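You operate a simulated robot arm through the tools that you are given. There is no shell and no other tool.

The job below is to be done with a simulated two-armed robot. You get a single attempt, and the scene is never put back.

Task
Glue block No 3 on top of block No 1 and set the weight on them.
Fine: one dab; put the glue back in its cup.

It is judged by the outcome, as a careful person would: the job done as asked, and still so three seconds after it is handed in. It fails if anything else is knocked over, pushed out of place, dropped, spilled or broken.

Robot
Two 7-joint arms with fingered hands on one trunk that stands fixed in place. Base frame: the origin is at the foot of the trunk, x ahead of it, y to its left, z up; the work surface is at about z = 78. Units: cm, degrees, N and s.
The left shoulder is at [6, 13.8, 82.2], the right one opposite. With the tool pointing down near the work surface each hand reaches from about 40 to 92 cm from the base axis, measured 20 degrees to its own side. Payload 4 kg a hand.
The TCP of each hand is the grasp point between the finger pads, 3.6 cm short of the fingertips. In the tool frame z runs along the fingers and y along their closing line. The gripper opens to 12 cm; its body begins 4.2 cm behind the TCP. The gripper is a hand of 5 fingers: y runs from the thumb to the fingers, the wrist lies at [-1.5, -10.9, -20] in the tool frame, and closing takes about 1.5 s.
Orientation is that of the tool frame in the base frame, as [roll, pitch, yaw] about the fixed x, y, z axes, in that order (R = Rz(yaw) Ry(pitch) Rx(roll)). With the fingers straight down and the wrist toward the robot, the tool's x, y and z point along [0, 1, 0], [1, 0, 0] and [0, 0, -1] of the base frame.

Tools
- The arms move only by the tool arm_command. It takes "left_commands", "right_commands" or both (then of equal length, played together; a hand with none holds still); each is a list of rows, each a list of 3 entries, a list of its own where there are three numbers: the shift along the tool's x, y, z in cm, then the turn, a rotation vector about the tool's x, y, z in degrees, then the finger opening in cm, from 0 to 12. In form: [[[x, y, z], [ax, ay, az], jaw], ...]. A call has 1 to 20 rows; each row shifts and turns the commanded pose from where the row before left it, along the tool's axes as they then stand. A row lasts 0.2 s, in which the tool goes at most 5 cm and 8.6 degrees; a call with a longer step from one row to the next is refused whole, and so is a gripper value outside its range. A pose out of reach is approached as far as the arm can. The call stops where the force on the tool passes 40 N (or 10 N more than at its start, if that is more) or the arm is blocked; 0.2 s more then pass. Each finger travels about 15.3 cm/s and halts on what it meets, pressing with about 29 N; the grip force reading is that of the motor and also rises with nothing between the fingers. The clock runs only during rows and for 0.2 s after the last one: add rows that do not move to give the fingers time. It gives the time, the measured TCP pose, the force on the tool (base axes), the opening and the grip force at its end, in the units of the frame above (readings bear some noise), with the torque about the TCP (base axes, N m) and any sound that the robot's microphone picked up.
- Cameras (640 x 400 px; columns grow to the right, rows downward): "scene" is now at [5.96, -0.09, 146.98]; the picture's right is [-0.03, -1.00, 0.00], its down [-0.52, 0.01, -0.85] and it looks along [0.85, -0.02, -0.53] (base axes); focal length 342 px, centre (320, 200). "left" rides on the left gripper at [-6.9, -7.9, -13.1] in its tool frame; the picture's right is [-0.79, -0.29, 0.55], its down [0.55, -0.73, 0.40] and it looks along [0.29, 0.61, 0.74] (tool axes); focal length 222 px, centre (320, 200). "right" rides on the right gripper at [6.9, -7.9, -13.1] in its tool frame; the picture's right is [-0.78, 0.29, -0.55], its down [-0.55, -0.73, 0.40] and it looks along [-0.29, 0.61, 0.74] (tool axes); focal length 222 px, centre (320, 200). There is no depth. A picture from a camera that has moved, and an enlarged one, comes with that camera's place and axes in the base frame and with its lens.
- capture(camera): a new picture of that camera. It takes no simulated time.
- move_column(by): slides the trunk up (or, below 0, down) by that many cm; the arms and the scene camera ride with it, the base frame stays. It gives what a move gives, with no picture.
- hand_shape(shape, hand): the hand has 5 fingers and takes this shape, open, in about a second: jaw (thumb against the fingers, like two jaws); tri (thumb and two fingers); tip (a fingertip pinch); poke (one finger out to press); point (the index stretched); flat (the hand flat); cup (the hand cupped); fist (a fist). The gripper value then closes the fingers along that shape, each until it touches; the sizes above hold for jaw. It gives what a move gives, with no picture.
- head_to(pan, tilt): turns the head with the scene camera to pan (to the left, within 86 degrees either way) and tilt (down, from -29 to 69), counted from straight ahead of the robot. It gives what a move gives.
- inspect(camera, box): a new picture of the part [left, top, right, bottom] of that camera's present view, enlarged. It takes no simulated time.
- sign_off(): hands the job in; it is judged then, once.

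Nothing tells you positions but the pictures and the camera data. Unless the task says otherwise, let go and move clear before handing in.

The tools are called after ">>>" by a JSON object that holds its "api" and its "payload". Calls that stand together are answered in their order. arm_command: Moves the arms, as the interface text tells. Its arguments: {"type":"object","properties":{"left_commands":{"type":"array"},"right_commands":{"type":"array"}},"required":[]} The other tools are called the same way: move_column (by) moves the trunk up or down; hand_shape (shape, hand) gives the hand a shape; head_to (pan, tilt) turns the head that bears the scene camera; capture (camera) takes a picture; inspect (camera, box) takes an enlarged picture of a part of a camera's view; sign_off () hands the job in.

At the start:

```text
clock: 0.0
left_eef_pos: [50.06, 21.43, 118.33]
left_ee_rot: [-179.9, 0.0, 89.9]
left_contact_force: [0.1, -0.3, 0.4]
left_torque: [0.0, -0.01, -0.02]
left_finger_gap: 11.98
left_gripper_force: 0.0
left_shape: jaw
right_eef_pos: [52.0, -24.26, 117.98]
right_ee_rot: [-179.9, 0.1, 90.0]
right_contact_force: [-0.1, 0.0, 0.0]
right_torque: [0.0, 0.02, 0.01]
right_finger_gap: 11.98
right_gripper_force: 0.0
right_shape: jaw
trunk travel left (down, up): [-40.0, 19.0]
head pan, tilt (commanded): [-1.6, 31.7]
```

scene: 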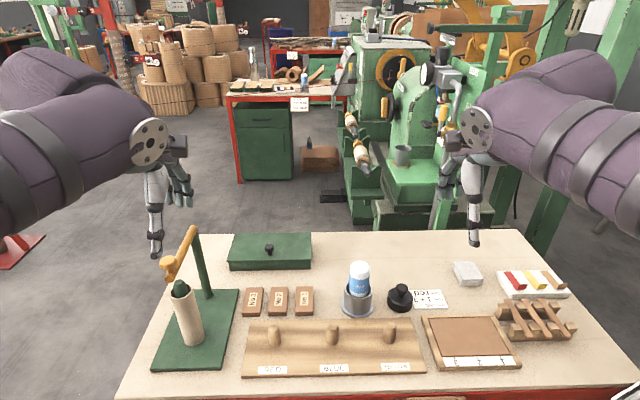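
right: 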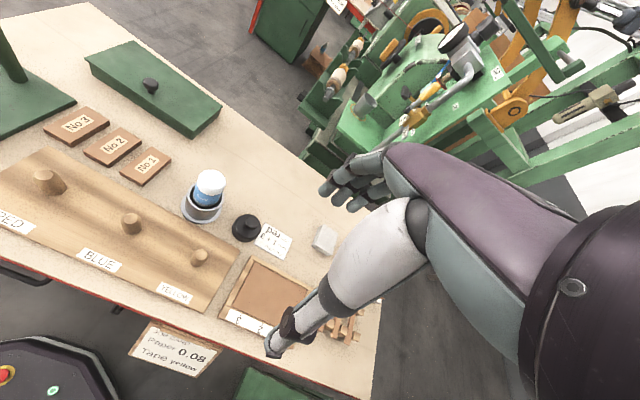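
left: 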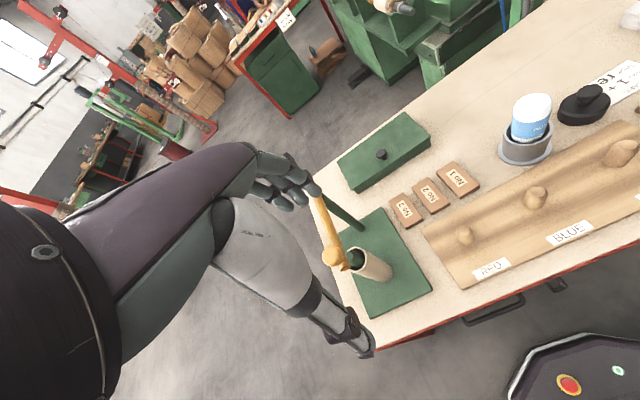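

I see a bench with three small labelled wooden blocks, a glue bottle in a grey cup, a black knobbed weight with a label card beside it, and other fixtures. I'll look closer before moving.

>>> {"api": "inspect", "payload": {"camera": "scene", "box": [220, 230, 460, 380]}}

>>> {"api": "inspect", "payload": {"camera": "right", "box": [20, 80, 340, 280]}}

>>> {"api": "inspect", "payload": {"camera": "left", "box": [380, 60, 640, 230]}}

>>> {"api": "inspect", "payload": {"camera": "scene", "box": [380, 250, 480, 320]}}

```text
2.67 times, centred on (340, 305) of scene
camera zoom: at [5.96, -0.09, 146.98], right [-0.03, -1.0, 0.0], down [-0.52, 0.01, -0.85], along [0.85, -0.02, -0.53], focal length 912 px, centre (267, -80)
```

zoom: 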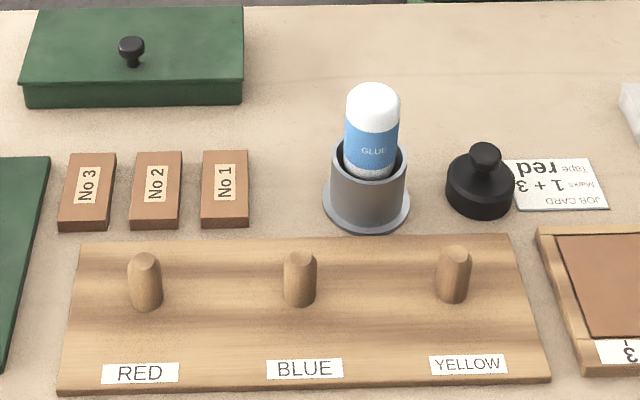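

```text
2.00 times, centred on (180, 180) of right
camera zoom: at [44.11, -17.37, 130.91], right [0.29, -0.78, 0.55], down [-0.73, -0.55, -0.4], along [0.61, -0.29, -0.74], focal length 444 px, centre (600, 240)
```

zoom: 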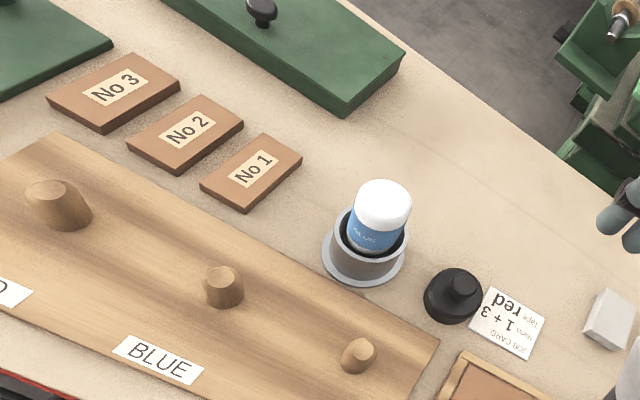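

```text
2.35 times, centred on (510, 145) of left
camera zoom: at [42.08, 14.63, 131.61], right [-0.29, -0.79, -0.55], down [-0.73, 0.55, -0.4], along [0.61, 0.29, -0.74], focal length 523 px, centre (-127, 329)
```

zoom: 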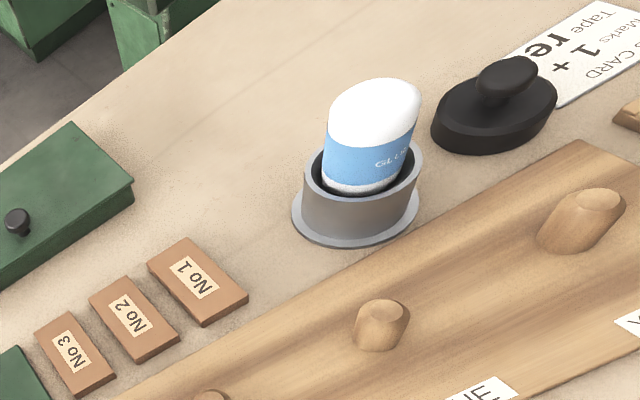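

```text
5.71 times, centred on (430, 285) of scene
camera zoom: at [5.96, -0.09, 146.98], right [-0.03, -1.0, 0.0], down [-0.52, 0.01, -0.85], along [0.85, -0.02, -0.53], focal length 1954 px, centre (-309, -286)
```

zoom: 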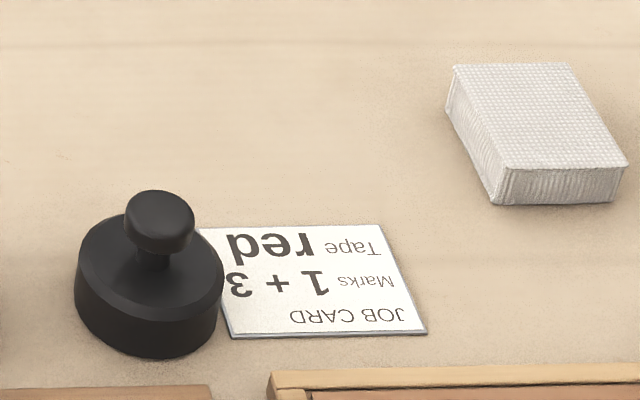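

The blocks lie in a row at about x=67 (No 1 at y≈2, No 2 at y≈9, No 3 at y≈15). The glue cup is near (65.5,-11) and the weight near (67,-22.5). I'll look closer at the glue bottle and the weight to understand how they're made.

>>> {"api": "inspect", "payload": {"camera": "scene", "box": [330, 250, 394, 320]}}

>>> {"api": "inspect", "payload": {"camera": "right", "box": [160, 150, 290, 260]}}

>>> {"api": "inspect", "payload": {"camera": "left", "box": [480, 70, 640, 180]}}

>>> {"api": "inspect", "payload": {"camera": "scene", "box": [235, 275, 325, 325]}}

```text
5.71 times, centred on (362, 285) of scene
camera zoom: at [5.96, -0.09, 146.98], right [-0.03, -1.0, 0.0], down [-0.52, 0.01, -0.85], along [0.85, -0.02, -0.53], focal length 1954 px, centre (80, -286)
```

zoom: 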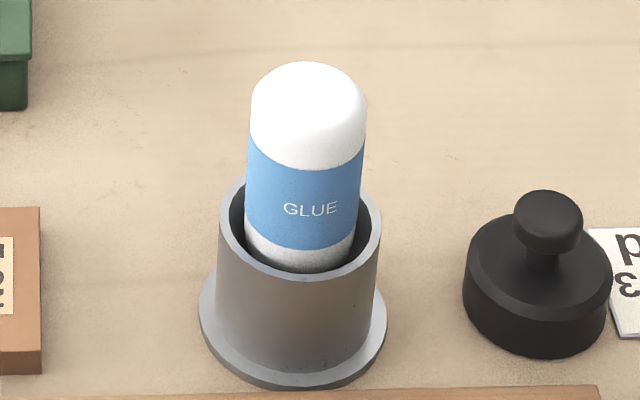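

```text
3.64 times, centred on (225, 205) of right
camera zoom: at [44.11, -17.37, 130.91], right [0.29, -0.78, 0.55], down [-0.73, -0.55, -0.4], along [0.61, -0.29, -0.74], focal length 808 px, centre (666, 182)
```

zoom: 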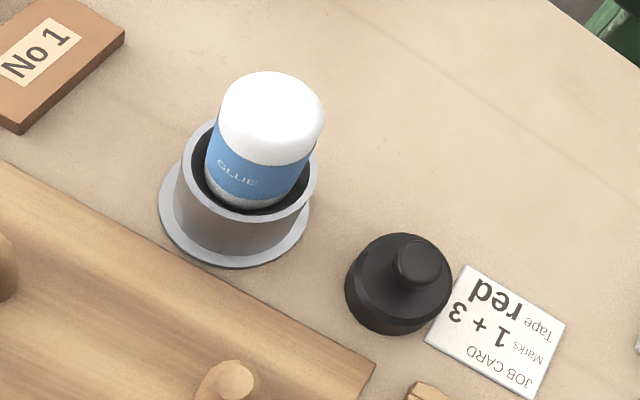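

```text
3.64 times, centred on (560, 125) of left
camera zoom: at [42.08, 14.63, 131.61], right [-0.29, -0.79, -0.55], down [-0.73, 0.55, -0.4], along [0.61, 0.29, -0.74], focal length 808 px, centre (-553, 473)
```

zoom: 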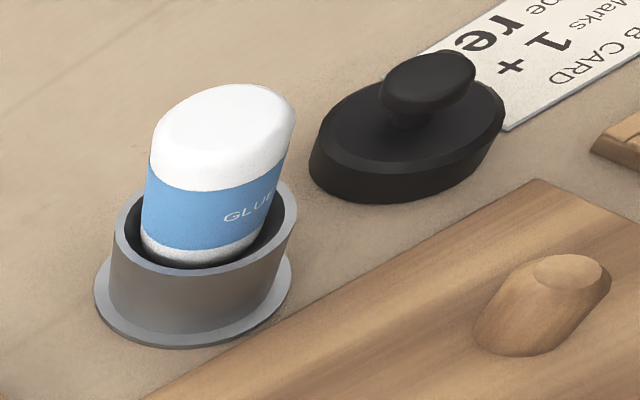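

```text
7.11 times, centred on (280, 300) of scene
camera zoom: at [5.96, -0.09, 146.98], right [-0.03, -1.0, 0.0], down [-0.52, 0.01, -0.85], along [0.85, -0.02, -0.53], focal length 2432 px, centre (604, -511)
```

zoom: 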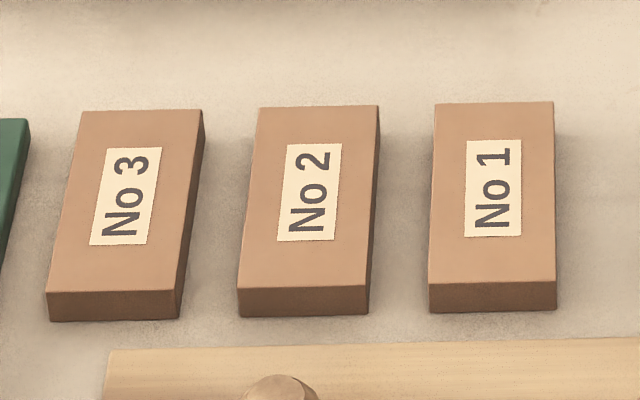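

The glue bottle appears to stand nozzle-down in its cup with a rounded end up, and the blocks measure about 8.2 x 4.5 x 1.5 cm. I'll bring the right hand above the bottle at about (66.2,-11.25) and look again.

>>> {"api": "arm_command", "payload": {"right_commands": [[[2.1, 2.3, 1.5], [0, 0, 0], 12], [[2.2, 2.4, 2], [0, 0, 0], 12], [[2.2, 2.4, 2], [0, 0, 0], 12], [[2.2, 2.4, 2], [0, 0, 0], 12], [[2.2, 2.4, 2], [0, 0, 0], 12], [[2.1, 2.3, 1.5], [0, 0, 0], 12], [[0, 0, 0], [0, 0, 0], 12]]}}

>>> {"api": "capture", "payload": {"camera": "right"}}

>>> {"api": "capture", "payload": {"camera": "scene"}}

```text
clock: 1.6
left_eef_pos: [50.1, 21.59, 118.46]
left_ee_rot: [180.0, 0.0, 89.9]
left_contact_force: [0.2, -0.5, 0.3]
left_torque: [0.04, -0.05, 0.04]
left_finger_gap: 11.99
left_gripper_force: 0.1
left_shape: jaw
right_eef_pos: [66.25, -11.01, 106.88]
right_ee_rot: [-180.0, -0.1, 90.0]
right_contact_force: [-0.1, -0.2, -0.7]
right_torque: [-0.01, 0.0, -0.02]
right_finger_gap: 11.98
right_gripper_force: 0.0
right_shape: jaw
trunk travel left (down, up): [-40.0, 19.0]
head pan, tilt (commanded): [-1.6, 31.7]
```

```text
taken
camera right: at [58.55, -4.14, 119.91], right [0.29, -0.79, 0.55], down [-0.73, -0.55, -0.4], along [0.61, -0.29, -0.74], focal length 222 px, centre (320, 200)
```

right: 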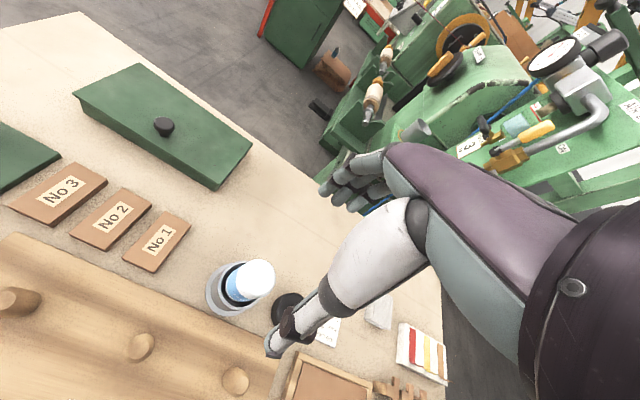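

```text
taken
camera scene: at [5.94, -0.09, 146.98], right [-0.03, -1.0, 0.0], down [-0.52, 0.01, -0.85], along [0.85, -0.02, -0.52], focal length 342 px, centre (320, 200)
```

scene: 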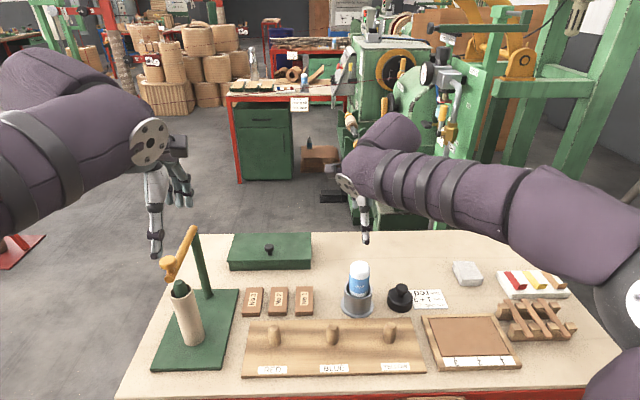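

The hand is above the bottle, which I place at about (66,-11.2) with its top near z=92.7. I'll take an enlarged view to check its axis before descending.

>>> {"api": "inspect", "payload": {"camera": "right", "box": [180, 230, 340, 330]}}

>>> {"api": "inspect", "payload": {"camera": "scene", "box": [300, 150, 430, 320]}}

>>> {"api": "capture", "payload": {"camera": "left"}}

```text
4.00 times, centred on (260, 280) of right
camera zoom: at [58.55, -4.14, 119.91], right [0.29, -0.79, 0.55], down [-0.73, -0.55, -0.4], along [0.61, -0.29, -0.74], focal length 888 px, centre (560, -120)
```

zoom: 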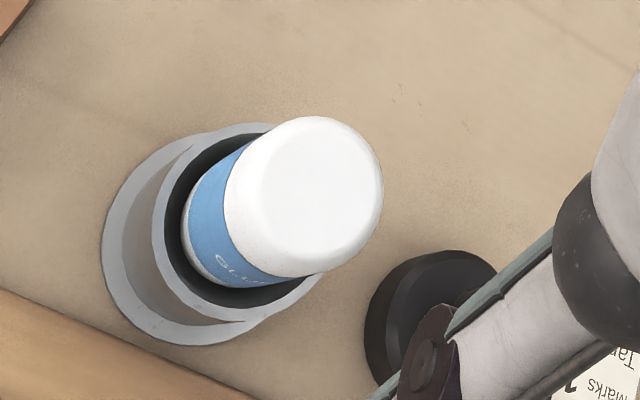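

```text
2.35 times, centred on (365, 235) of scene
camera zoom: at [5.94, -0.09, 146.98], right [-0.03, -1.0, 0.0], down [-0.52, 0.01, -0.85], along [0.85, -0.02, -0.52], focal length 805 px, centre (214, 118)
```

zoom: 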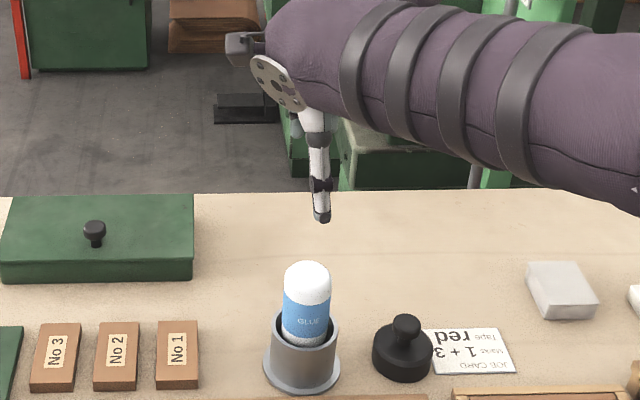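

```text
taken
camera left: at [42.07, 14.62, 131.61], right [-0.29, -0.78, -0.55], down [-0.73, 0.55, -0.4], along [0.61, 0.29, -0.74], focal length 222 px, centre (320, 200)
```

left: 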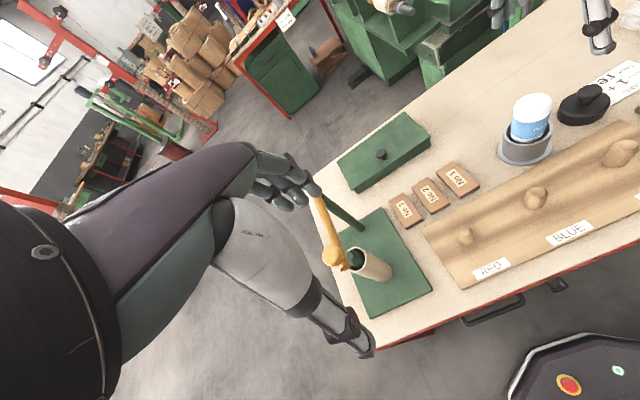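

The bottle stands upright and centred in its cup at about (65.9,-11.1). I'll go straight down with the fingers open until the fingertips are just above the cup rim, without closing yet.

>>> {"api": "arm_command", "payload": {"right_commands": [[[0, -0.2, 2.5], [0, 0, 0], 11], [[0, 0, 3], [0, 0, 0], 11], [[0, 0, 3], [0, 0, 0], 11], [[0, 0, 3], [0, 0, 0], 11], [[0, 0, 2.8], [0, 0, 0], 11], [[0, 0, 1.8], [0, 0, 0], 11], [[0, 0, 0.8], [0, 0, 0], 11], [[0, 0, 0], [0, 0, 0], 11]]}}

>>> {"api": "capture", "payload": {"camera": "right"}}

>>> {"api": "inspect", "payload": {"camera": "scene", "box": [300, 220, 430, 330]}}

>>> {"api": "inspect", "payload": {"camera": "left", "box": [450, 40, 640, 200]}}

```text
clock: 3.4
left_eef_pos: [50.0, 21.48, 118.39]
left_ee_rot: [-180.0, -0.1, 90.1]
left_contact_force: [-0.2, -0.8, -0.1]
left_torque: [0.0, 0.02, 0.0]
left_finger_gap: 11.98
left_gripper_force: 0.1
left_shape: jaw
right_eef_pos: [65.89, -11.22, 89.91]
right_ee_rot: [-180.0, 0.0, 89.9]
right_contact_force: [0.1, 0.0, 0.2]
right_torque: [0.03, 0.0, 0.02]
right_finger_gap: 11.05
right_gripper_force: 0.1
right_shape: jaw
trunk travel left (down, up): [-40.0, 19.0]
head pan, tilt (commanded): [-1.6, 31.7]
```

```text
taken
camera right: at [58.1, -4.27, 102.97], right [0.29, -0.79, 0.55], down [-0.74, -0.55, -0.4], along [0.61, -0.29, -0.74], focal length 222 px, centre (320, 200)
```

right: 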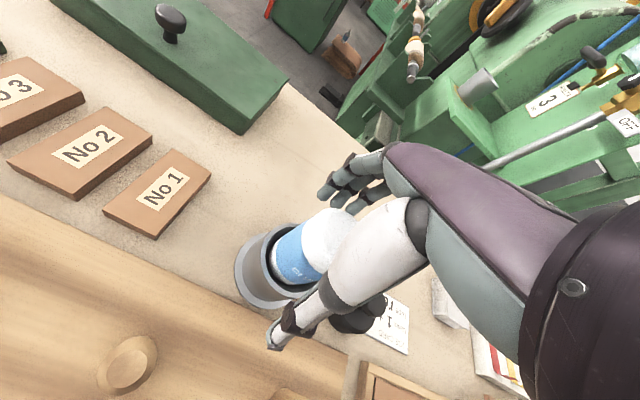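

```text
3.64 times, centred on (365, 275) of scene
camera zoom: at [5.96, -0.08, 146.98], right [-0.03, -1.0, 0.0], down [-0.52, 0.01, -0.85], along [0.85, -0.02, -0.53], focal length 1244 px, centre (156, -73)
```

zoom: 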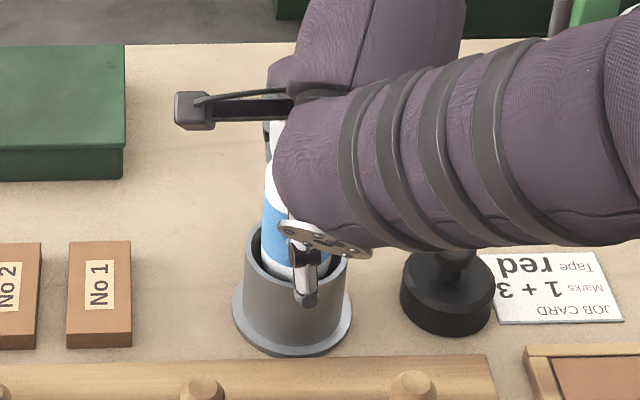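

```text
2.50 times, centred on (545, 120) of left
camera zoom: at [42.09, 14.63, 131.6], right [-0.29, -0.79, -0.55], down [-0.73, 0.55, -0.4], along [0.61, 0.29, -0.74], focal length 555 px, centre (-242, 400)
```

zoom: 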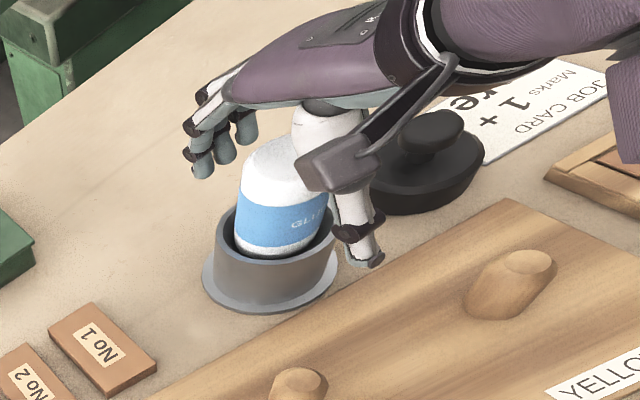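

The fingers straddle the bottle, with the thumb on the near side and the fingers on the far side, just above the cup rim. I'll close gently.

>>> {"api": "arm_command", "payload": {"right_commands": [[[0, 0, 0], [0, 0, 0], 9], [[0, 0, 0], [0, 0, 0], 7], [[0, 0, 0], [0, 0, 0], 6], [[0, 0, 0], [0, 0, 0], 5], [[0, 0, 0], [0, 0, 0], 4.6], [[0, 0, 0], [0, 0, 0], 4.2], [[0, 0, 0], [0, 0, 0], 4.2], [[0, 0, 0], [0, 0, 0], 4.2]]}}

>>> {"api": "inspect", "payload": {"camera": "left", "box": [450, 40, 640, 200]}}

>>> {"api": "capture", "payload": {"camera": "right"}}

```text
clock: 5.2
left_eef_pos: [49.95, 21.48, 118.45]
left_ee_rot: [180.0, 0.0, 90.0]
left_contact_force: [0.1, 0.4, -0.2]
left_torque: [-0.02, 0.02, -0.02]
left_finger_gap: 11.96
left_gripper_force: 0.1
left_shape: jaw
right_eef_pos: [65.99, -11.2, 89.94]
right_ee_rot: [180.0, 0.0, 90.0]
right_contact_force: [2.9, -0.2, 2.7]
right_torque: [-0.02, -0.13, -0.01]
right_finger_gap: 4.39
right_gripper_force: 0.1
right_shape: jaw
trunk travel left (down, up): [-40.0, 19.0]
head pan, tilt (commanded): [-1.6, 31.7]
```

```text
2.50 times, centred on (545, 120) of left
camera zoom: at [42.1, 14.64, 131.6], right [-0.29, -0.79, -0.55], down [-0.73, 0.55, -0.4], along [0.61, 0.29, -0.74], focal length 555 px, centre (-242, 400)
```

zoom: 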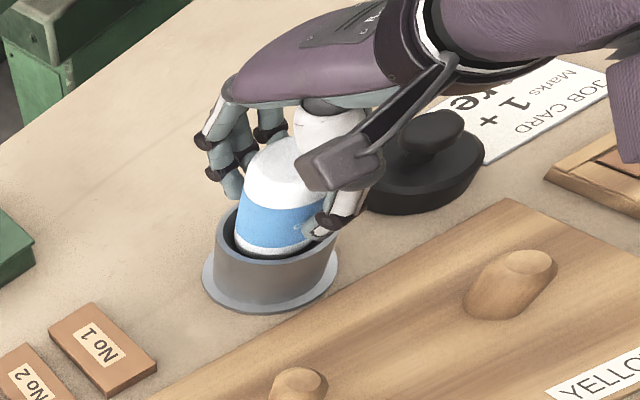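

```text
taken
camera right: at [58.11, -4.26, 103.01], right [0.29, -0.78, 0.55], down [-0.73, -0.55, -0.4], along [0.61, -0.29, -0.74], focal length 222 px, centre (320, 200)
```

right: 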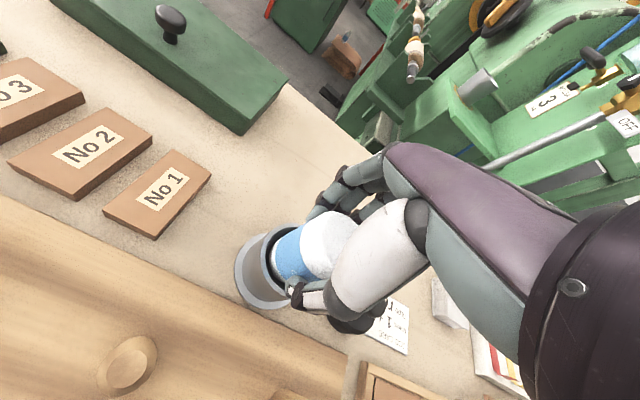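

The fingers have just touched the bottle at a gap of about 4.4 cm. I'll tighten a little more and read the grip.

>>> {"api": "arm_command", "payload": {"right_commands": [[[0, 0, 0], [0, 0, 0], 3.8], [[0, 0, 0], [0, 0, 0], 3.4], [[0, 0, 0], [0, 0, 0], 3.0], [[0, 0, 0], [0, 0, 0], 3.0]]}}

>>> {"api": "inspect", "payload": {"camera": "left", "box": [450, 40, 640, 200]}}

```text
clock: 6.2
left_eef_pos: [49.89, 21.46, 118.44]
left_ee_rot: [180.0, 0.0, 90.0]
left_contact_force: [0.7, 0.5, 0.8]
left_torque: [-0.02, 0.0, -0.02]
left_finger_gap: 11.97
left_gripper_force: 0.0
left_shape: jaw
right_eef_pos: [65.88, -11.17, 89.93]
right_ee_rot: [-180.0, 0.0, 90.0]
right_contact_force: [-1.7, 0.3, 0.2]
right_torque: [0.05, 0.18, -0.01]
right_finger_gap: 4.01
right_gripper_force: 29.0
right_shape: jaw
trunk travel left (down, up): [-40.0, 19.0]
head pan, tilt (commanded): [-1.6, 31.7]
```

```text
2.50 times, centred on (545, 120) of left
camera zoom: at [42.06, 14.64, 131.61], right [-0.29, -0.79, -0.55], down [-0.73, 0.55, -0.4], along [0.61, 0.29, -0.74], focal length 555 px, centre (-242, 400)
```

zoom: 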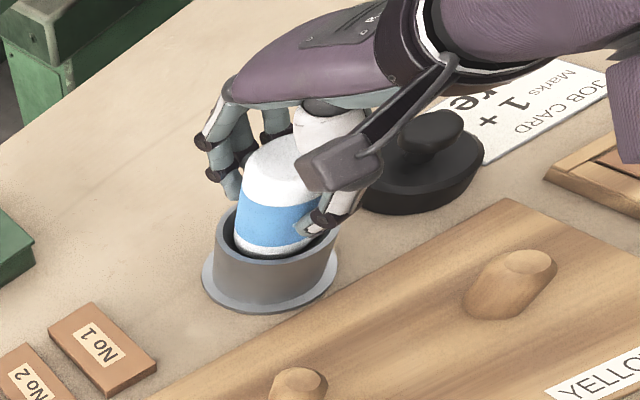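

The bottle is held at a gap of 4.0 cm with 29 N. I'll lift it straight up clear of the cup and look at its lower end.

>>> {"api": "arm_command", "payload": {"right_commands": [[[0, 0, -0.5], [0, 0, 0], 3.0], [[0, 0, -1], [0, 0, 0], 3.0], [[0, 0, -1.5], [0, 0, 0], 3.0], [[0, 0, -2], [0, 0, 0], 3.0], [[0, 0, -2], [0, 0, 0], 3.0], [[0, 0, -2], [0, 0, 0], 3.0], [[0, 0, -1], [0, 0, 0], 3.0], [[0, 0, 0], [0, 0, 0], 3.0]]}}

>>> {"api": "inspect", "payload": {"camera": "left", "box": [450, 0, 640, 200]}}

>>> {"api": "inspect", "payload": {"camera": "scene", "box": [300, 180, 430, 330]}}

>>> {"api": "capture", "payload": {"camera": "right"}}

```text
clock: 8.0
left_eef_pos: [50.17, 21.56, 118.4]
left_ee_rot: [-180.0, 0.1, 90.0]
left_contact_force: [0.1, -0.5, -0.8]
left_torque: [0.0, 0.01, -0.02]
left_finger_gap: 11.97
left_gripper_force: 0.0
left_shape: jaw
right_eef_pos: [66.0, -11.18, 99.98]
right_ee_rot: [-180.0, 0.0, 90.1]
right_contact_force: [0.0, 1.5, -1.4]
right_torque: [-0.02, 0.03, -0.01]
right_finger_gap: 4.02
right_gripper_force: 29.1
right_shape: jaw
trunk travel left (down, up): [-40.0, 19.0]
head pan, tilt (commanded): [-1.6, 31.7]
```

```text
2.00 times, centred on (545, 100) of left
camera zoom: at [42.1, 14.63, 131.6], right [-0.29, -0.79, -0.55], down [-0.73, 0.55, -0.4], along [0.61, 0.29, -0.74], focal length 444 px, centre (-130, 400)
```

zoom: 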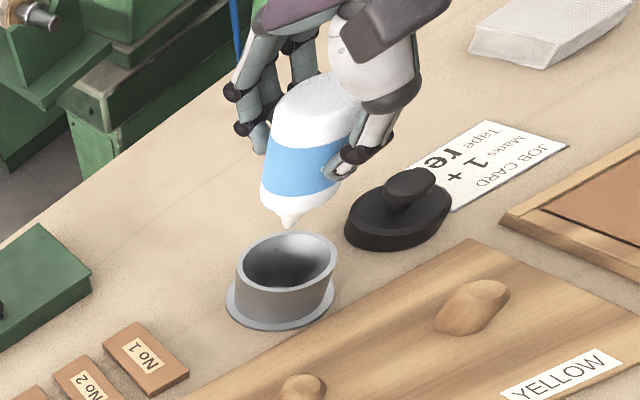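

```text
2.67 times, centred on (365, 255) of scene
camera zoom: at [5.98, -0.09, 146.98], right [-0.03, -1.0, 0.0], down [-0.52, 0.01, -0.85], along [0.85, -0.02, -0.53], focal length 912 px, centre (200, 53)
```

zoom: 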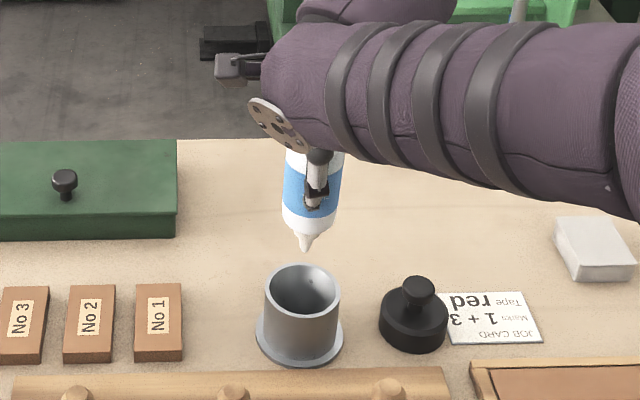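

```text
taken
camera right: at [58.2, -4.32, 113.04], right [0.29, -0.79, 0.55], down [-0.73, -0.55, -0.4], along [0.61, -0.29, -0.74], focal length 222 px, centre (320, 200)
```

right: 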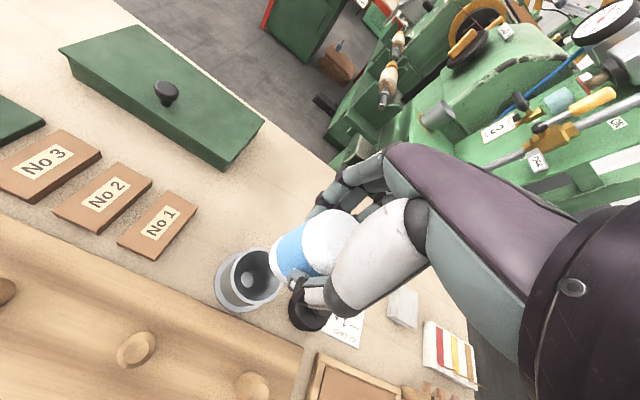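

The bottle has a conical nozzle at its lower end, about 11.0 cm below the TCP. I'll carry it over the middle of block No 1, at about (67.35,2.2), keeping it well above the surface.

>>> {"api": "arm_command", "payload": {"right_commands": [[[1.4, 0.1, 0], [0, 0, 0], 3.0], [[2.4, 0.25, 0], [0, 0, 0], 3.0], [[2.8, 0.3, 0], [0, 0, 0], 3.0], [[2.8, 0.3, 0], [0, 0, 0], 3.0], [[2.4, 0.25, 0], [0, 0, 0], 3.0], [[1.4, 0.1, 0], [0, 0, 0], 3.0], [[0.2, 0, 1.5], [0, 0, 0], 3.0], [[0, 0, 2], [0, 0, 0], 3.0], [[0, 0, 1.5], [0, 0, 0], 3.0], [[0, 0, 0], [0, 0, 0], 3.0]]}}

>>> {"api": "inspect", "payload": {"camera": "left", "box": [400, 60, 560, 210]}}

>>> {"api": "inspect", "payload": {"camera": "scene", "box": [250, 230, 370, 330]}}

>>> {"api": "capture", "payload": {"camera": "right"}}

```text
clock: 10.2
left_eef_pos: [50.19, 21.53, 118.37]
left_ee_rot: [-180.0, 0.1, 90.0]
left_contact_force: [0.3, -0.2, 0.3]
left_torque: [0.01, -0.01, 0.02]
left_finger_gap: 11.97
left_gripper_force: 0.0
left_shape: jaw
right_eef_pos: [67.18, 2.13, 94.99]
right_ee_rot: [180.0, 0.0, 90.0]
right_contact_force: [-0.5, 0.5, -2.1]
right_torque: [0.0, 0.01, 0.02]
right_finger_gap: 4.01
right_gripper_force: 28.6
right_shape: jaw
trunk travel left (down, up): [-40.0, 19.0]
head pan, tilt (commanded): [-1.6, 31.7]
```

```text
2.67 times, centred on (480, 135) of left
camera zoom: at [42.1, 14.63, 131.6], right [-0.29, -0.79, -0.55], down [-0.73, 0.55, -0.4], along [0.61, 0.29, -0.74], focal length 592 px, centre (-107, 373)
```

zoom: 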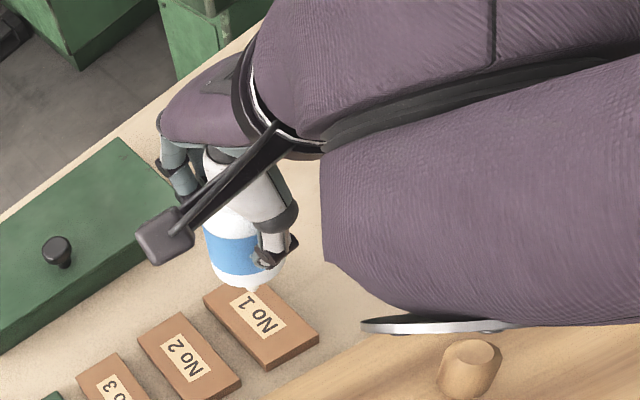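

```text
4.00 times, centred on (310, 280) of scene
camera zoom: at [5.98, -0.08, 146.98], right [-0.03, -1.0, 0.0], down [-0.52, 0.01, -0.85], along [0.85, -0.02, -0.53], focal length 1368 px, centre (360, -120)
```

zoom: 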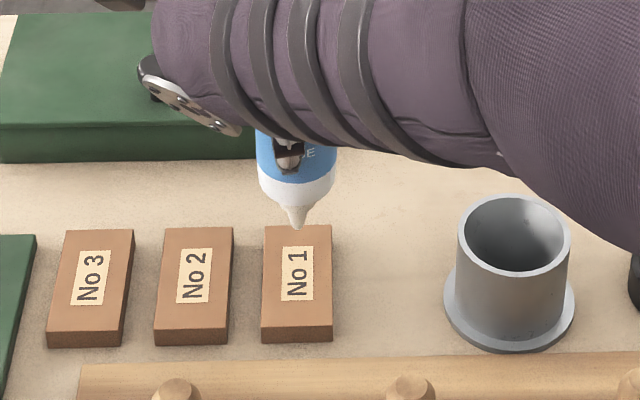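

```text
taken
camera right: at [59.35, 9.05, 107.98], right [0.29, -0.79, 0.55], down [-0.74, -0.55, -0.4], along [0.61, -0.29, -0.74], focal length 222 px, centre (320, 200)
```

right: 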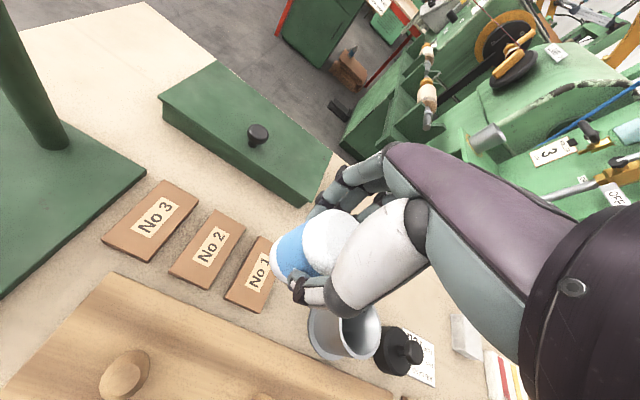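

The nozzle tip is over the centre of No 1, at about z=83.8. I'll lower it slowly until it is just above the block.

>>> {"api": "arm_command", "payload": {"right_commands": [[[0, 0, 1], [0, 0, 0], 3.0], [[0, 0, 1.2], [0, 0, 0], 3.0], [[0, 0, 0.9], [0, 0, 0], 3.0], [[0, 0, 0.3], [0, 0, 0], 3.0], [[0, 0, 0], [0, 0, 0], 3.0]]}}

>>> {"api": "inspect", "payload": {"camera": "scene", "box": [275, 260, 345, 330]}}

>>> {"api": "inspect", "payload": {"camera": "left", "box": [420, 110, 520, 200]}}

```text
clock: 11.4
left_eef_pos: [50.18, 21.48, 118.34]
left_ee_rot: [179.9, 0.0, 89.9]
left_contact_force: [0.9, 0.6, -0.7]
left_torque: [-0.04, 0.02, -0.02]
left_finger_gap: 11.95
left_gripper_force: 0.0
left_shape: jaw
right_eef_pos: [67.25, 2.15, 91.73]
right_ee_rot: [-180.0, 0.0, 90.0]
right_contact_force: [-0.1, -0.4, -0.6]
right_torque: [-0.01, -0.01, -0.01]
right_finger_gap: 4.02
right_gripper_force: 28.9
right_shape: jaw
trunk travel left (down, up): [-40.0, 19.0]
head pan, tilt (commanded): [-1.6, 31.7]
```

```text
5.71 times, centred on (310, 295) of scene
camera zoom: at [5.98, -0.08, 146.98], right [-0.03, -1.0, 0.0], down [-0.52, 0.01, -0.85], along [0.85, -0.02, -0.53], focal length 1954 px, centre (377, -343)
```

zoom: 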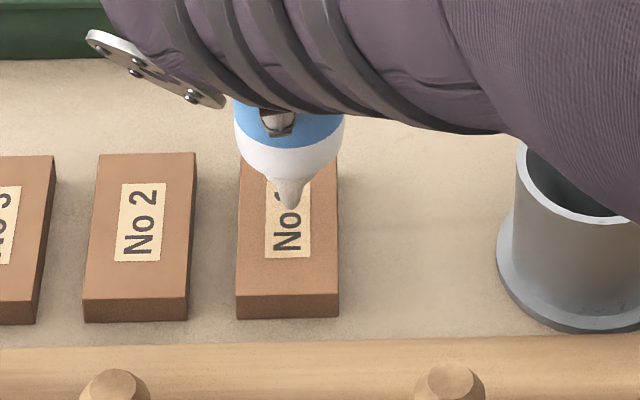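

```text
4.44 times, centred on (470, 155) of left
camera zoom: at [42.1, 14.64, 131.6], right [-0.29, -0.79, -0.55], down [-0.73, 0.55, -0.4], along [0.61, 0.29, -0.74], focal length 987 px, centre (-347, 400)
```

zoom: 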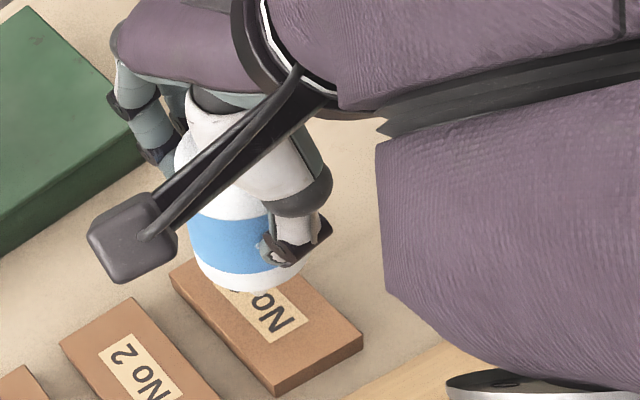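

The tip hovers less than a centimetre above the No 1 label. I'll lower in small steps and watch the force for the touch.

>>> {"api": "arm_command", "payload": {"right_commands": [[[0, 0, 0.2], [0, 0, 0], 3.0], [[0, 0, 0.2], [0, 0, 0], 3.0], [[0, 0, 0], [0, 0, 0], 3.0]]}}

>>> {"api": "inspect", "payload": {"camera": "scene", "box": [285, 270, 335, 320]}}

```text
clock: 12.2
left_eef_pos: [49.96, 21.53, 118.29]
left_ee_rot: [180.0, -0.1, 89.9]
left_contact_force: [0.2, -0.3, -0.5]
left_torque: [-0.04, 0.01, -0.02]
left_finger_gap: 11.98
left_gripper_force: 0.1
left_shape: jaw
right_eef_pos: [67.31, 2.22, 91.1]
right_ee_rot: [-179.9, -0.1, 90.0]
right_contact_force: [-0.3, -0.5, -1.4]
right_torque: [-0.04, 0.02, -0.01]
right_finger_gap: 4.04
right_gripper_force: 28.9
right_shape: jaw
trunk travel left (down, up): [-40.0, 19.0]
head pan, tilt (commanded): [-1.6, 31.7]
```

```text
8.00 times, centred on (310, 295) of scene
camera zoom: at [5.98, -0.08, 146.98], right [-0.03, -1.0, 0.0], down [-0.52, 0.01, -0.85], along [0.85, -0.02, -0.53], focal length 2736 px, centre (400, -560)
```

zoom: 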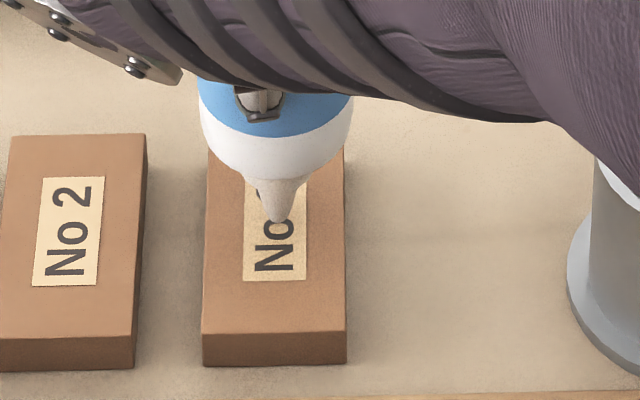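

The tip is a few millimetres above the surface with no contact force yet. I'll keep going in 1 mm steps.

>>> {"api": "arm_command", "payload": {"right_commands": [[[0, 0, 0.1], [0, 0, 0], 3.0], [[0, 0, 0.1], [0, 0, 0], 3.0], [[0, 0, 0], [0, 0, 0], 3.0]]}}

>>> {"api": "inspect", "payload": {"camera": "scene", "box": [285, 270, 335, 320]}}

```text
clock: 13.0
left_eef_pos: [50.12, 21.54, 118.31]
left_ee_rot: [180.0, -0.1, 90.0]
left_contact_force: [0.1, -1.5, 0.5]
left_torque: [-0.01, -0.03, 0.0]
left_finger_gap: 11.97
left_gripper_force: 0.1
left_shape: jaw
right_eef_pos: [67.22, 2.13, 90.89]
right_ee_rot: [180.0, 0.0, 90.0]
right_contact_force: [0.3, -0.4, -1.2]
right_torque: [-0.01, 0.0, 0.0]
right_finger_gap: 4.02
right_gripper_force: 29.2
right_shape: jaw
trunk travel left (down, up): [-40.0, 19.0]
head pan, tilt (commanded): [-1.6, 31.7]
```

```text
8.00 times, centred on (310, 295) of scene
camera zoom: at [5.98, -0.08, 146.98], right [-0.03, -1.0, 0.0], down [-0.52, 0.01, -0.85], along [0.85, -0.02, -0.53], focal length 2736 px, centre (400, -560)
```

zoom: 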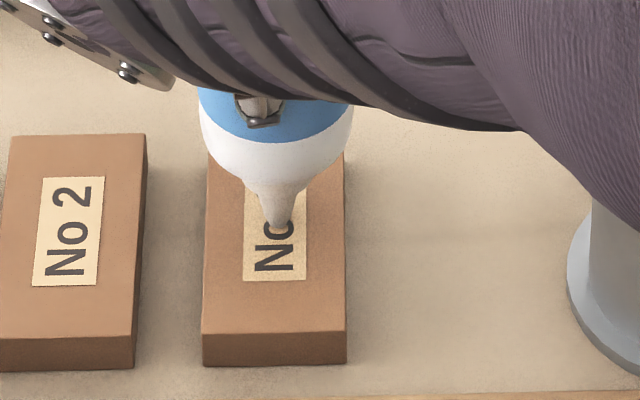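

Something tan shows under the tip, which could be a shadow or the beginning of a dab. I'll zoom in further before doing anything more.

>>> {"api": "inspect", "payload": {"camera": "scene", "box": [297, 290, 317, 306]}}

>>> {"api": "inspect", "payload": {"camera": "left", "box": [445, 160, 495, 200]}}

>>> {"api": "inspect", "payload": {"camera": "right", "box": [200, 200, 320, 320]}}

```text
16.00 times, centred on (307, 298) of scene
camera zoom: at [5.98, -0.08, 146.98], right [-0.03, -1.0, 0.0], down [-0.52, 0.01, -0.85], along [0.85, -0.02, -0.53], focal length 5472 px, centre (528, -1368)
```

zoom: 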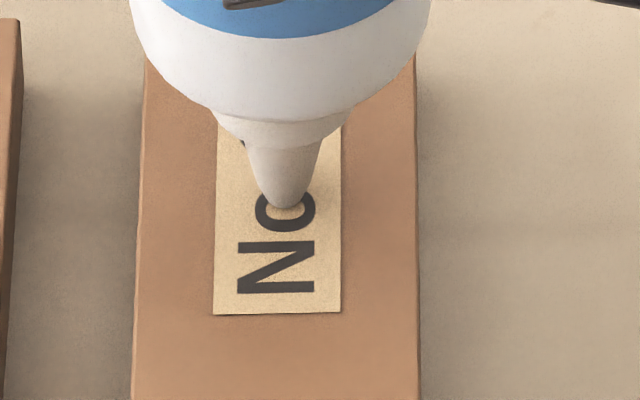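

```text
10.00 times, centred on (470, 180) of left
camera zoom: at [42.1, 14.64, 131.6], right [-0.29, -0.79, -0.55], down [-0.73, 0.55, -0.4], along [0.61, 0.29, -0.74], focal length 2221 px, centre (-1180, 400)
```

zoom: 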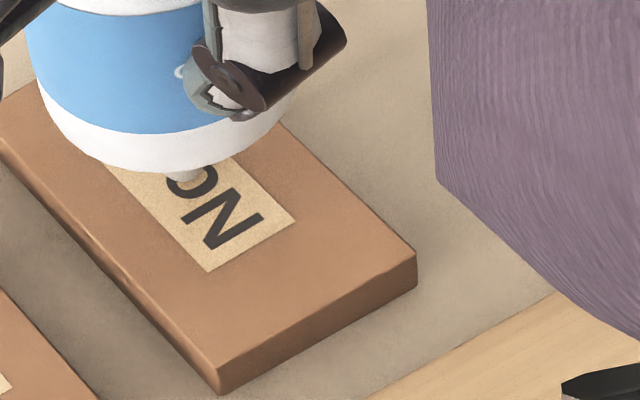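

```text
3.33 times, centred on (260, 260) of right
camera zoom: at [59.42, 9.07, 103.98], right [0.29, -0.79, 0.55], down [-0.74, -0.55, -0.4], along [0.61, -0.29, -0.74], focal length 740 px, centre (520, 0)
```

zoom: 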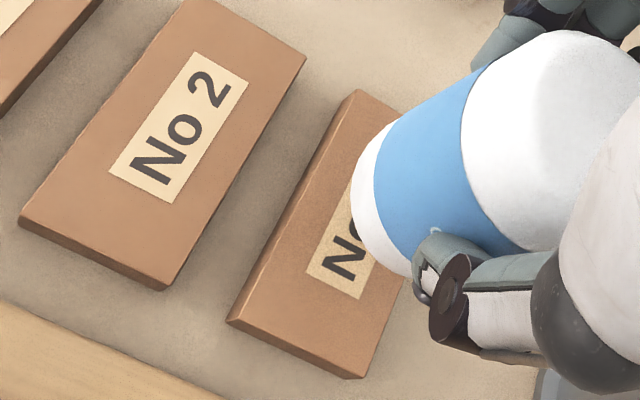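

No glue yet; the tan was only the label showing through the "o". I'll continue down in 1 mm steps until I feel contact.

>>> {"api": "arm_command", "payload": {"right_commands": [[[0, 0, 0.1], [0, 0, 0], 3.0], [[0, 0, 0.1], [0, 0, 0], 3.0], [[0, 0, 0], [0, 0, 0], 3.0]]}}

>>> {"api": "inspect", "payload": {"camera": "scene", "box": [297, 290, 317, 306]}}

```text
clock: 13.8
left_eef_pos: [50.01, 21.48, 118.36]
left_ee_rot: [-180.0, -0.1, 90.0]
left_contact_force: [-0.2, 0.7, -0.7]
left_torque: [0.01, -0.01, -0.03]
left_finger_gap: 11.98
left_gripper_force: 0.1
left_shape: jaw
right_eef_pos: [67.29, 2.22, 90.75]
right_ee_rot: [180.0, -0.1, 89.9]
right_contact_force: [-1.4, 0.0, 1.3]
right_torque: [-0.02, 0.04, -0.02]
right_finger_gap: 4.0
right_gripper_force: 28.6
right_shape: jaw
trunk travel left (down, up): [-40.0, 19.0]
head pan, tilt (commanded): [-1.6, 31.7]
```

```text
16.00 times, centred on (307, 298) of scene
camera zoom: at [5.95, -0.08, 146.98], right [-0.03, -1.0, 0.0], down [-0.52, 0.01, -0.85], along [0.85, -0.02, -0.52], focal length 5472 px, centre (528, -1368)
```

zoom: 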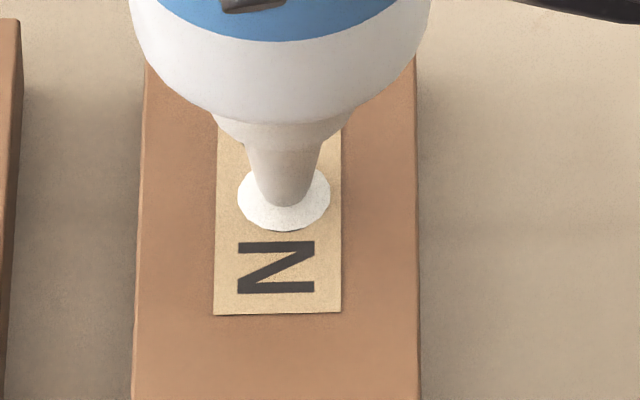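

One white dab has appeared under the nozzle on the middle of No 1. I'll lift straight off at once.

>>> {"api": "arm_command", "payload": {"right_commands": [[[0, 0, -1], [0, 0, 0], 3.0], [[0, 0, -2], [0, 0, 0], 3.0], [[0, 0, -2.5], [0, 0, 0], 3.0], [[0, 0, -2.5], [0, 0, 0], 3.0], [[0, 0, -1.2], [0, 0, 0], 3.0], [[0, 0, 0], [0, 0, 0], 3.0]]}}

>>> {"api": "inspect", "payload": {"camera": "scene", "box": [250, 210, 410, 330]}}

>>> {"api": "inspect", "payload": {"camera": "scene", "box": [285, 280, 330, 320]}}

```text
clock: 15.2
left_eef_pos: [50.1, 21.67, 118.43]
left_ee_rot: [180.0, 0.0, 90.1]
left_contact_force: [-0.3, 0.0, -0.4]
left_torque: [-0.04, 0.0, -0.01]
left_finger_gap: 11.98
left_gripper_force: 0.0
left_shape: jaw
right_eef_pos: [67.35, 2.42, 99.83]
right_ee_rot: [-179.9, -0.1, 90.0]
right_contact_force: [-0.5, 0.6, -1.1]
right_torque: [0.0, 0.01, 0.03]
right_finger_gap: 4.01
right_gripper_force: 29.0
right_shape: jaw
trunk travel left (down, up): [-40.0, 19.0]
head pan, tilt (commanded): [-1.6, 31.7]
```

```text
3.33 times, centred on (330, 270) of scene
camera zoom: at [5.98, -0.08, 146.98], right [-0.03, -1.0, 0.0], down [-0.52, 0.01, -0.85], along [0.85, -0.02, -0.53], focal length 1140 px, centre (287, -33)
```

zoom: 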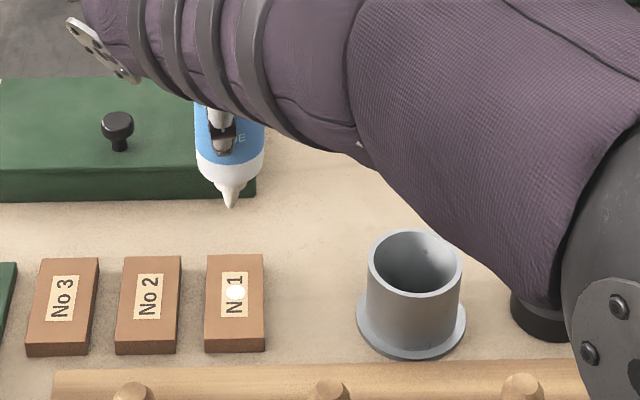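

```text
10.00 times, centred on (308, 300) of scene
camera zoom: at [5.98, -0.08, 146.98], right [-0.03, -1.0, 0.0], down [-0.52, 0.01, -0.85], along [0.85, -0.02, -0.53], focal length 3420 px, centre (445, -800)
```

zoom: 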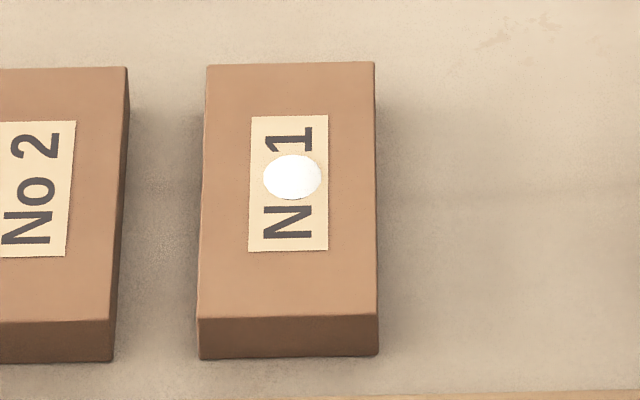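

A single clean dab sits in the middle of No 1. I'll carry the bottle back over its cup along the same path.

>>> {"api": "arm_command", "payload": {"right_commands": [[[-1.4, -0.1, 0], [0, 0, 0], 3.0], [[-2.5, -0.25, 0], [0, 0, 0], 3.0], [[-2.8, -0.3, 0], [0, 0, 0], 3.0], [[-2.8, -0.3, 0], [0, 0, 0], 3.0], [[-2.5, -0.25, 0], [0, 0, 0], 3.0], [[-1.4, -0.1, 0], [0, 0, 0], 3.0], [[0, 0, 0], [0, 0, 0], 3.0], [[0, 0, 0], [0, 0, 0], 3.0]]}}

>>> {"api": "inspect", "payload": {"camera": "left", "box": [450, 0, 640, 200]}}

>>> {"api": "inspect", "payload": {"camera": "scene", "box": [310, 210, 420, 330]}}

>>> {"api": "capture", "payload": {"camera": "right"}}

```text
clock: 17.0
left_eef_pos: [50.08, 21.47, 118.47]
left_ee_rot: [180.0, 0.0, 90.0]
left_contact_force: [0.4, 0.4, 0.8]
left_torque: [0.01, 0.04, 0.0]
left_finger_gap: 11.97
left_gripper_force: 0.0
left_shape: jaw
right_eef_pos: [66.04, -11.38, 100.07]
right_ee_rot: [180.0, 0.0, 90.0]
right_contact_force: [0.3, 0.0, -1.7]
right_torque: [0.02, -0.01, 0.01]
right_finger_gap: 4.02
right_gripper_force: 29.2
right_shape: jaw
trunk travel left (down, up): [-40.0, 19.0]
head pan, tilt (commanded): [-1.6, 31.7]
```

```text
2.00 times, centred on (545, 100) of left
camera zoom: at [42.1, 14.63, 131.6], right [-0.29, -0.79, -0.55], down [-0.73, 0.55, -0.4], along [0.61, 0.29, -0.74], focal length 444 px, centre (-130, 400)
```

zoom: 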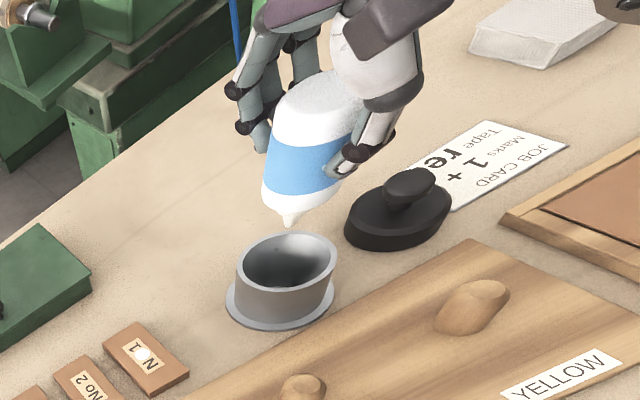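

```text
3.33 times, centred on (365, 270) of scene
camera zoom: at [5.98, -0.09, 146.98], right [-0.03, -1.0, 0.0], down [-0.52, 0.01, -0.85], along [0.85, -0.02, -0.53], focal length 1140 px, centre (170, -33)
```

zoom: 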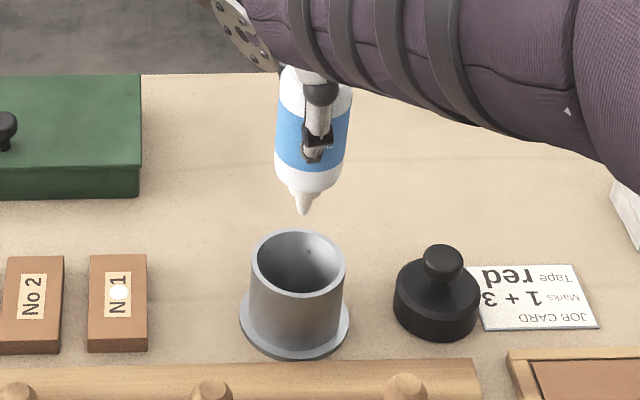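

```text
taken
camera right: at [58.21, -4.43, 113.06], right [0.29, -0.78, 0.55], down [-0.73, -0.55, -0.4], along [0.61, -0.29, -0.74], focal length 222 px, centre (320, 200)
```

right: 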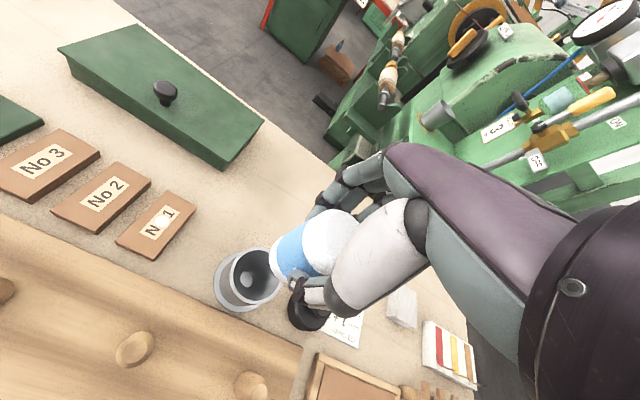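

The bottle is again centred over its cup. I'll lower it back in to nearly its original height.

>>> {"api": "arm_command", "payload": {"right_commands": [[[0.05, 0, 1.5], [0, 0, 0], 3.0], [[0, 0, 2], [0, 0, 0], 3.0], [[0, 0, 2], [0, 0, 0], 3.0], [[0, 0, 2], [0, 0, 0], 3.0], [[0, 0, 1.4], [0, 0, 0], 3.0], [[0, 0, 0.6], [0, 0, 0], 3.0], [[0, 0, 0], [0, 0, 0], 3.0]]}}

>>> {"api": "inspect", "payload": {"camera": "left", "box": [450, 40, 640, 200]}}

>>> {"api": "inspect", "payload": {"camera": "right", "box": [200, 180, 400, 330]}}

```text
clock: 18.6
left_eef_pos: [50.01, 21.44, 118.42]
left_ee_rot: [-179.9, 0.0, 89.9]
left_contact_force: [-0.5, -0.4, 0.5]
left_torque: [0.01, 0.0, -0.02]
left_finger_gap: 11.94
left_gripper_force: 0.0
left_shape: jaw
right_eef_pos: [66.01, -11.25, 90.45]
right_ee_rot: [180.0, -0.1, 90.0]
right_contact_force: [-0.5, -0.4, -0.7]
right_torque: [0.01, -0.02, 0.0]
right_finger_gap: 4.04
right_gripper_force: 28.9
right_shape: jaw
trunk travel left (down, up): [-40.0, 19.0]
head pan, tilt (commanded): [-1.6, 31.7]
```

```text
2.50 times, centred on (545, 120) of left
camera zoom: at [42.1, 14.63, 131.6], right [-0.29, -0.79, -0.55], down [-0.73, 0.55, -0.4], along [0.61, 0.29, -0.74], focal length 555 px, centre (-242, 400)
```

zoom: 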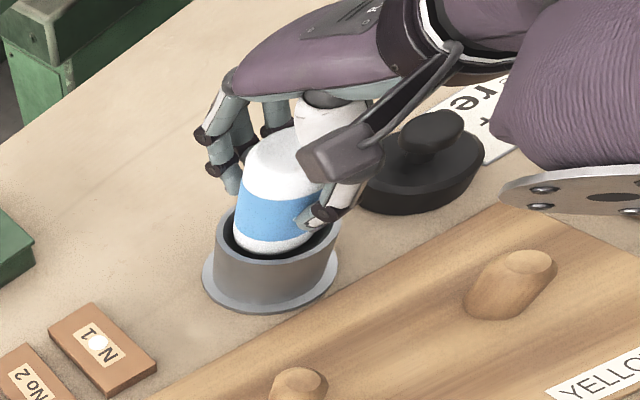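

```text
2.67 times, centred on (300, 255) of right
camera zoom: at [58.17, -4.3, 103.48], right [0.29, -0.78, 0.55], down [-0.73, -0.55, -0.4], along [0.61, -0.29, -0.74], focal length 592 px, centre (373, 53)
```

zoom: 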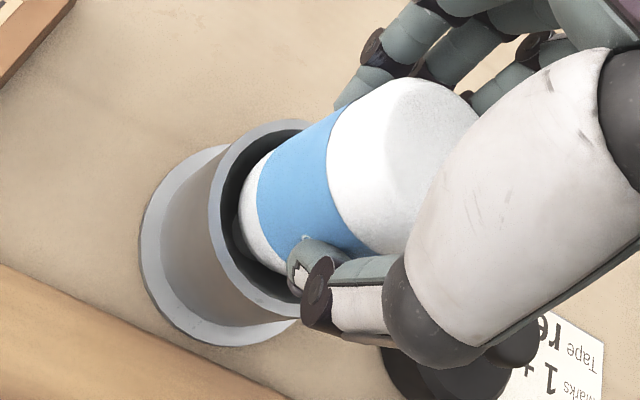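

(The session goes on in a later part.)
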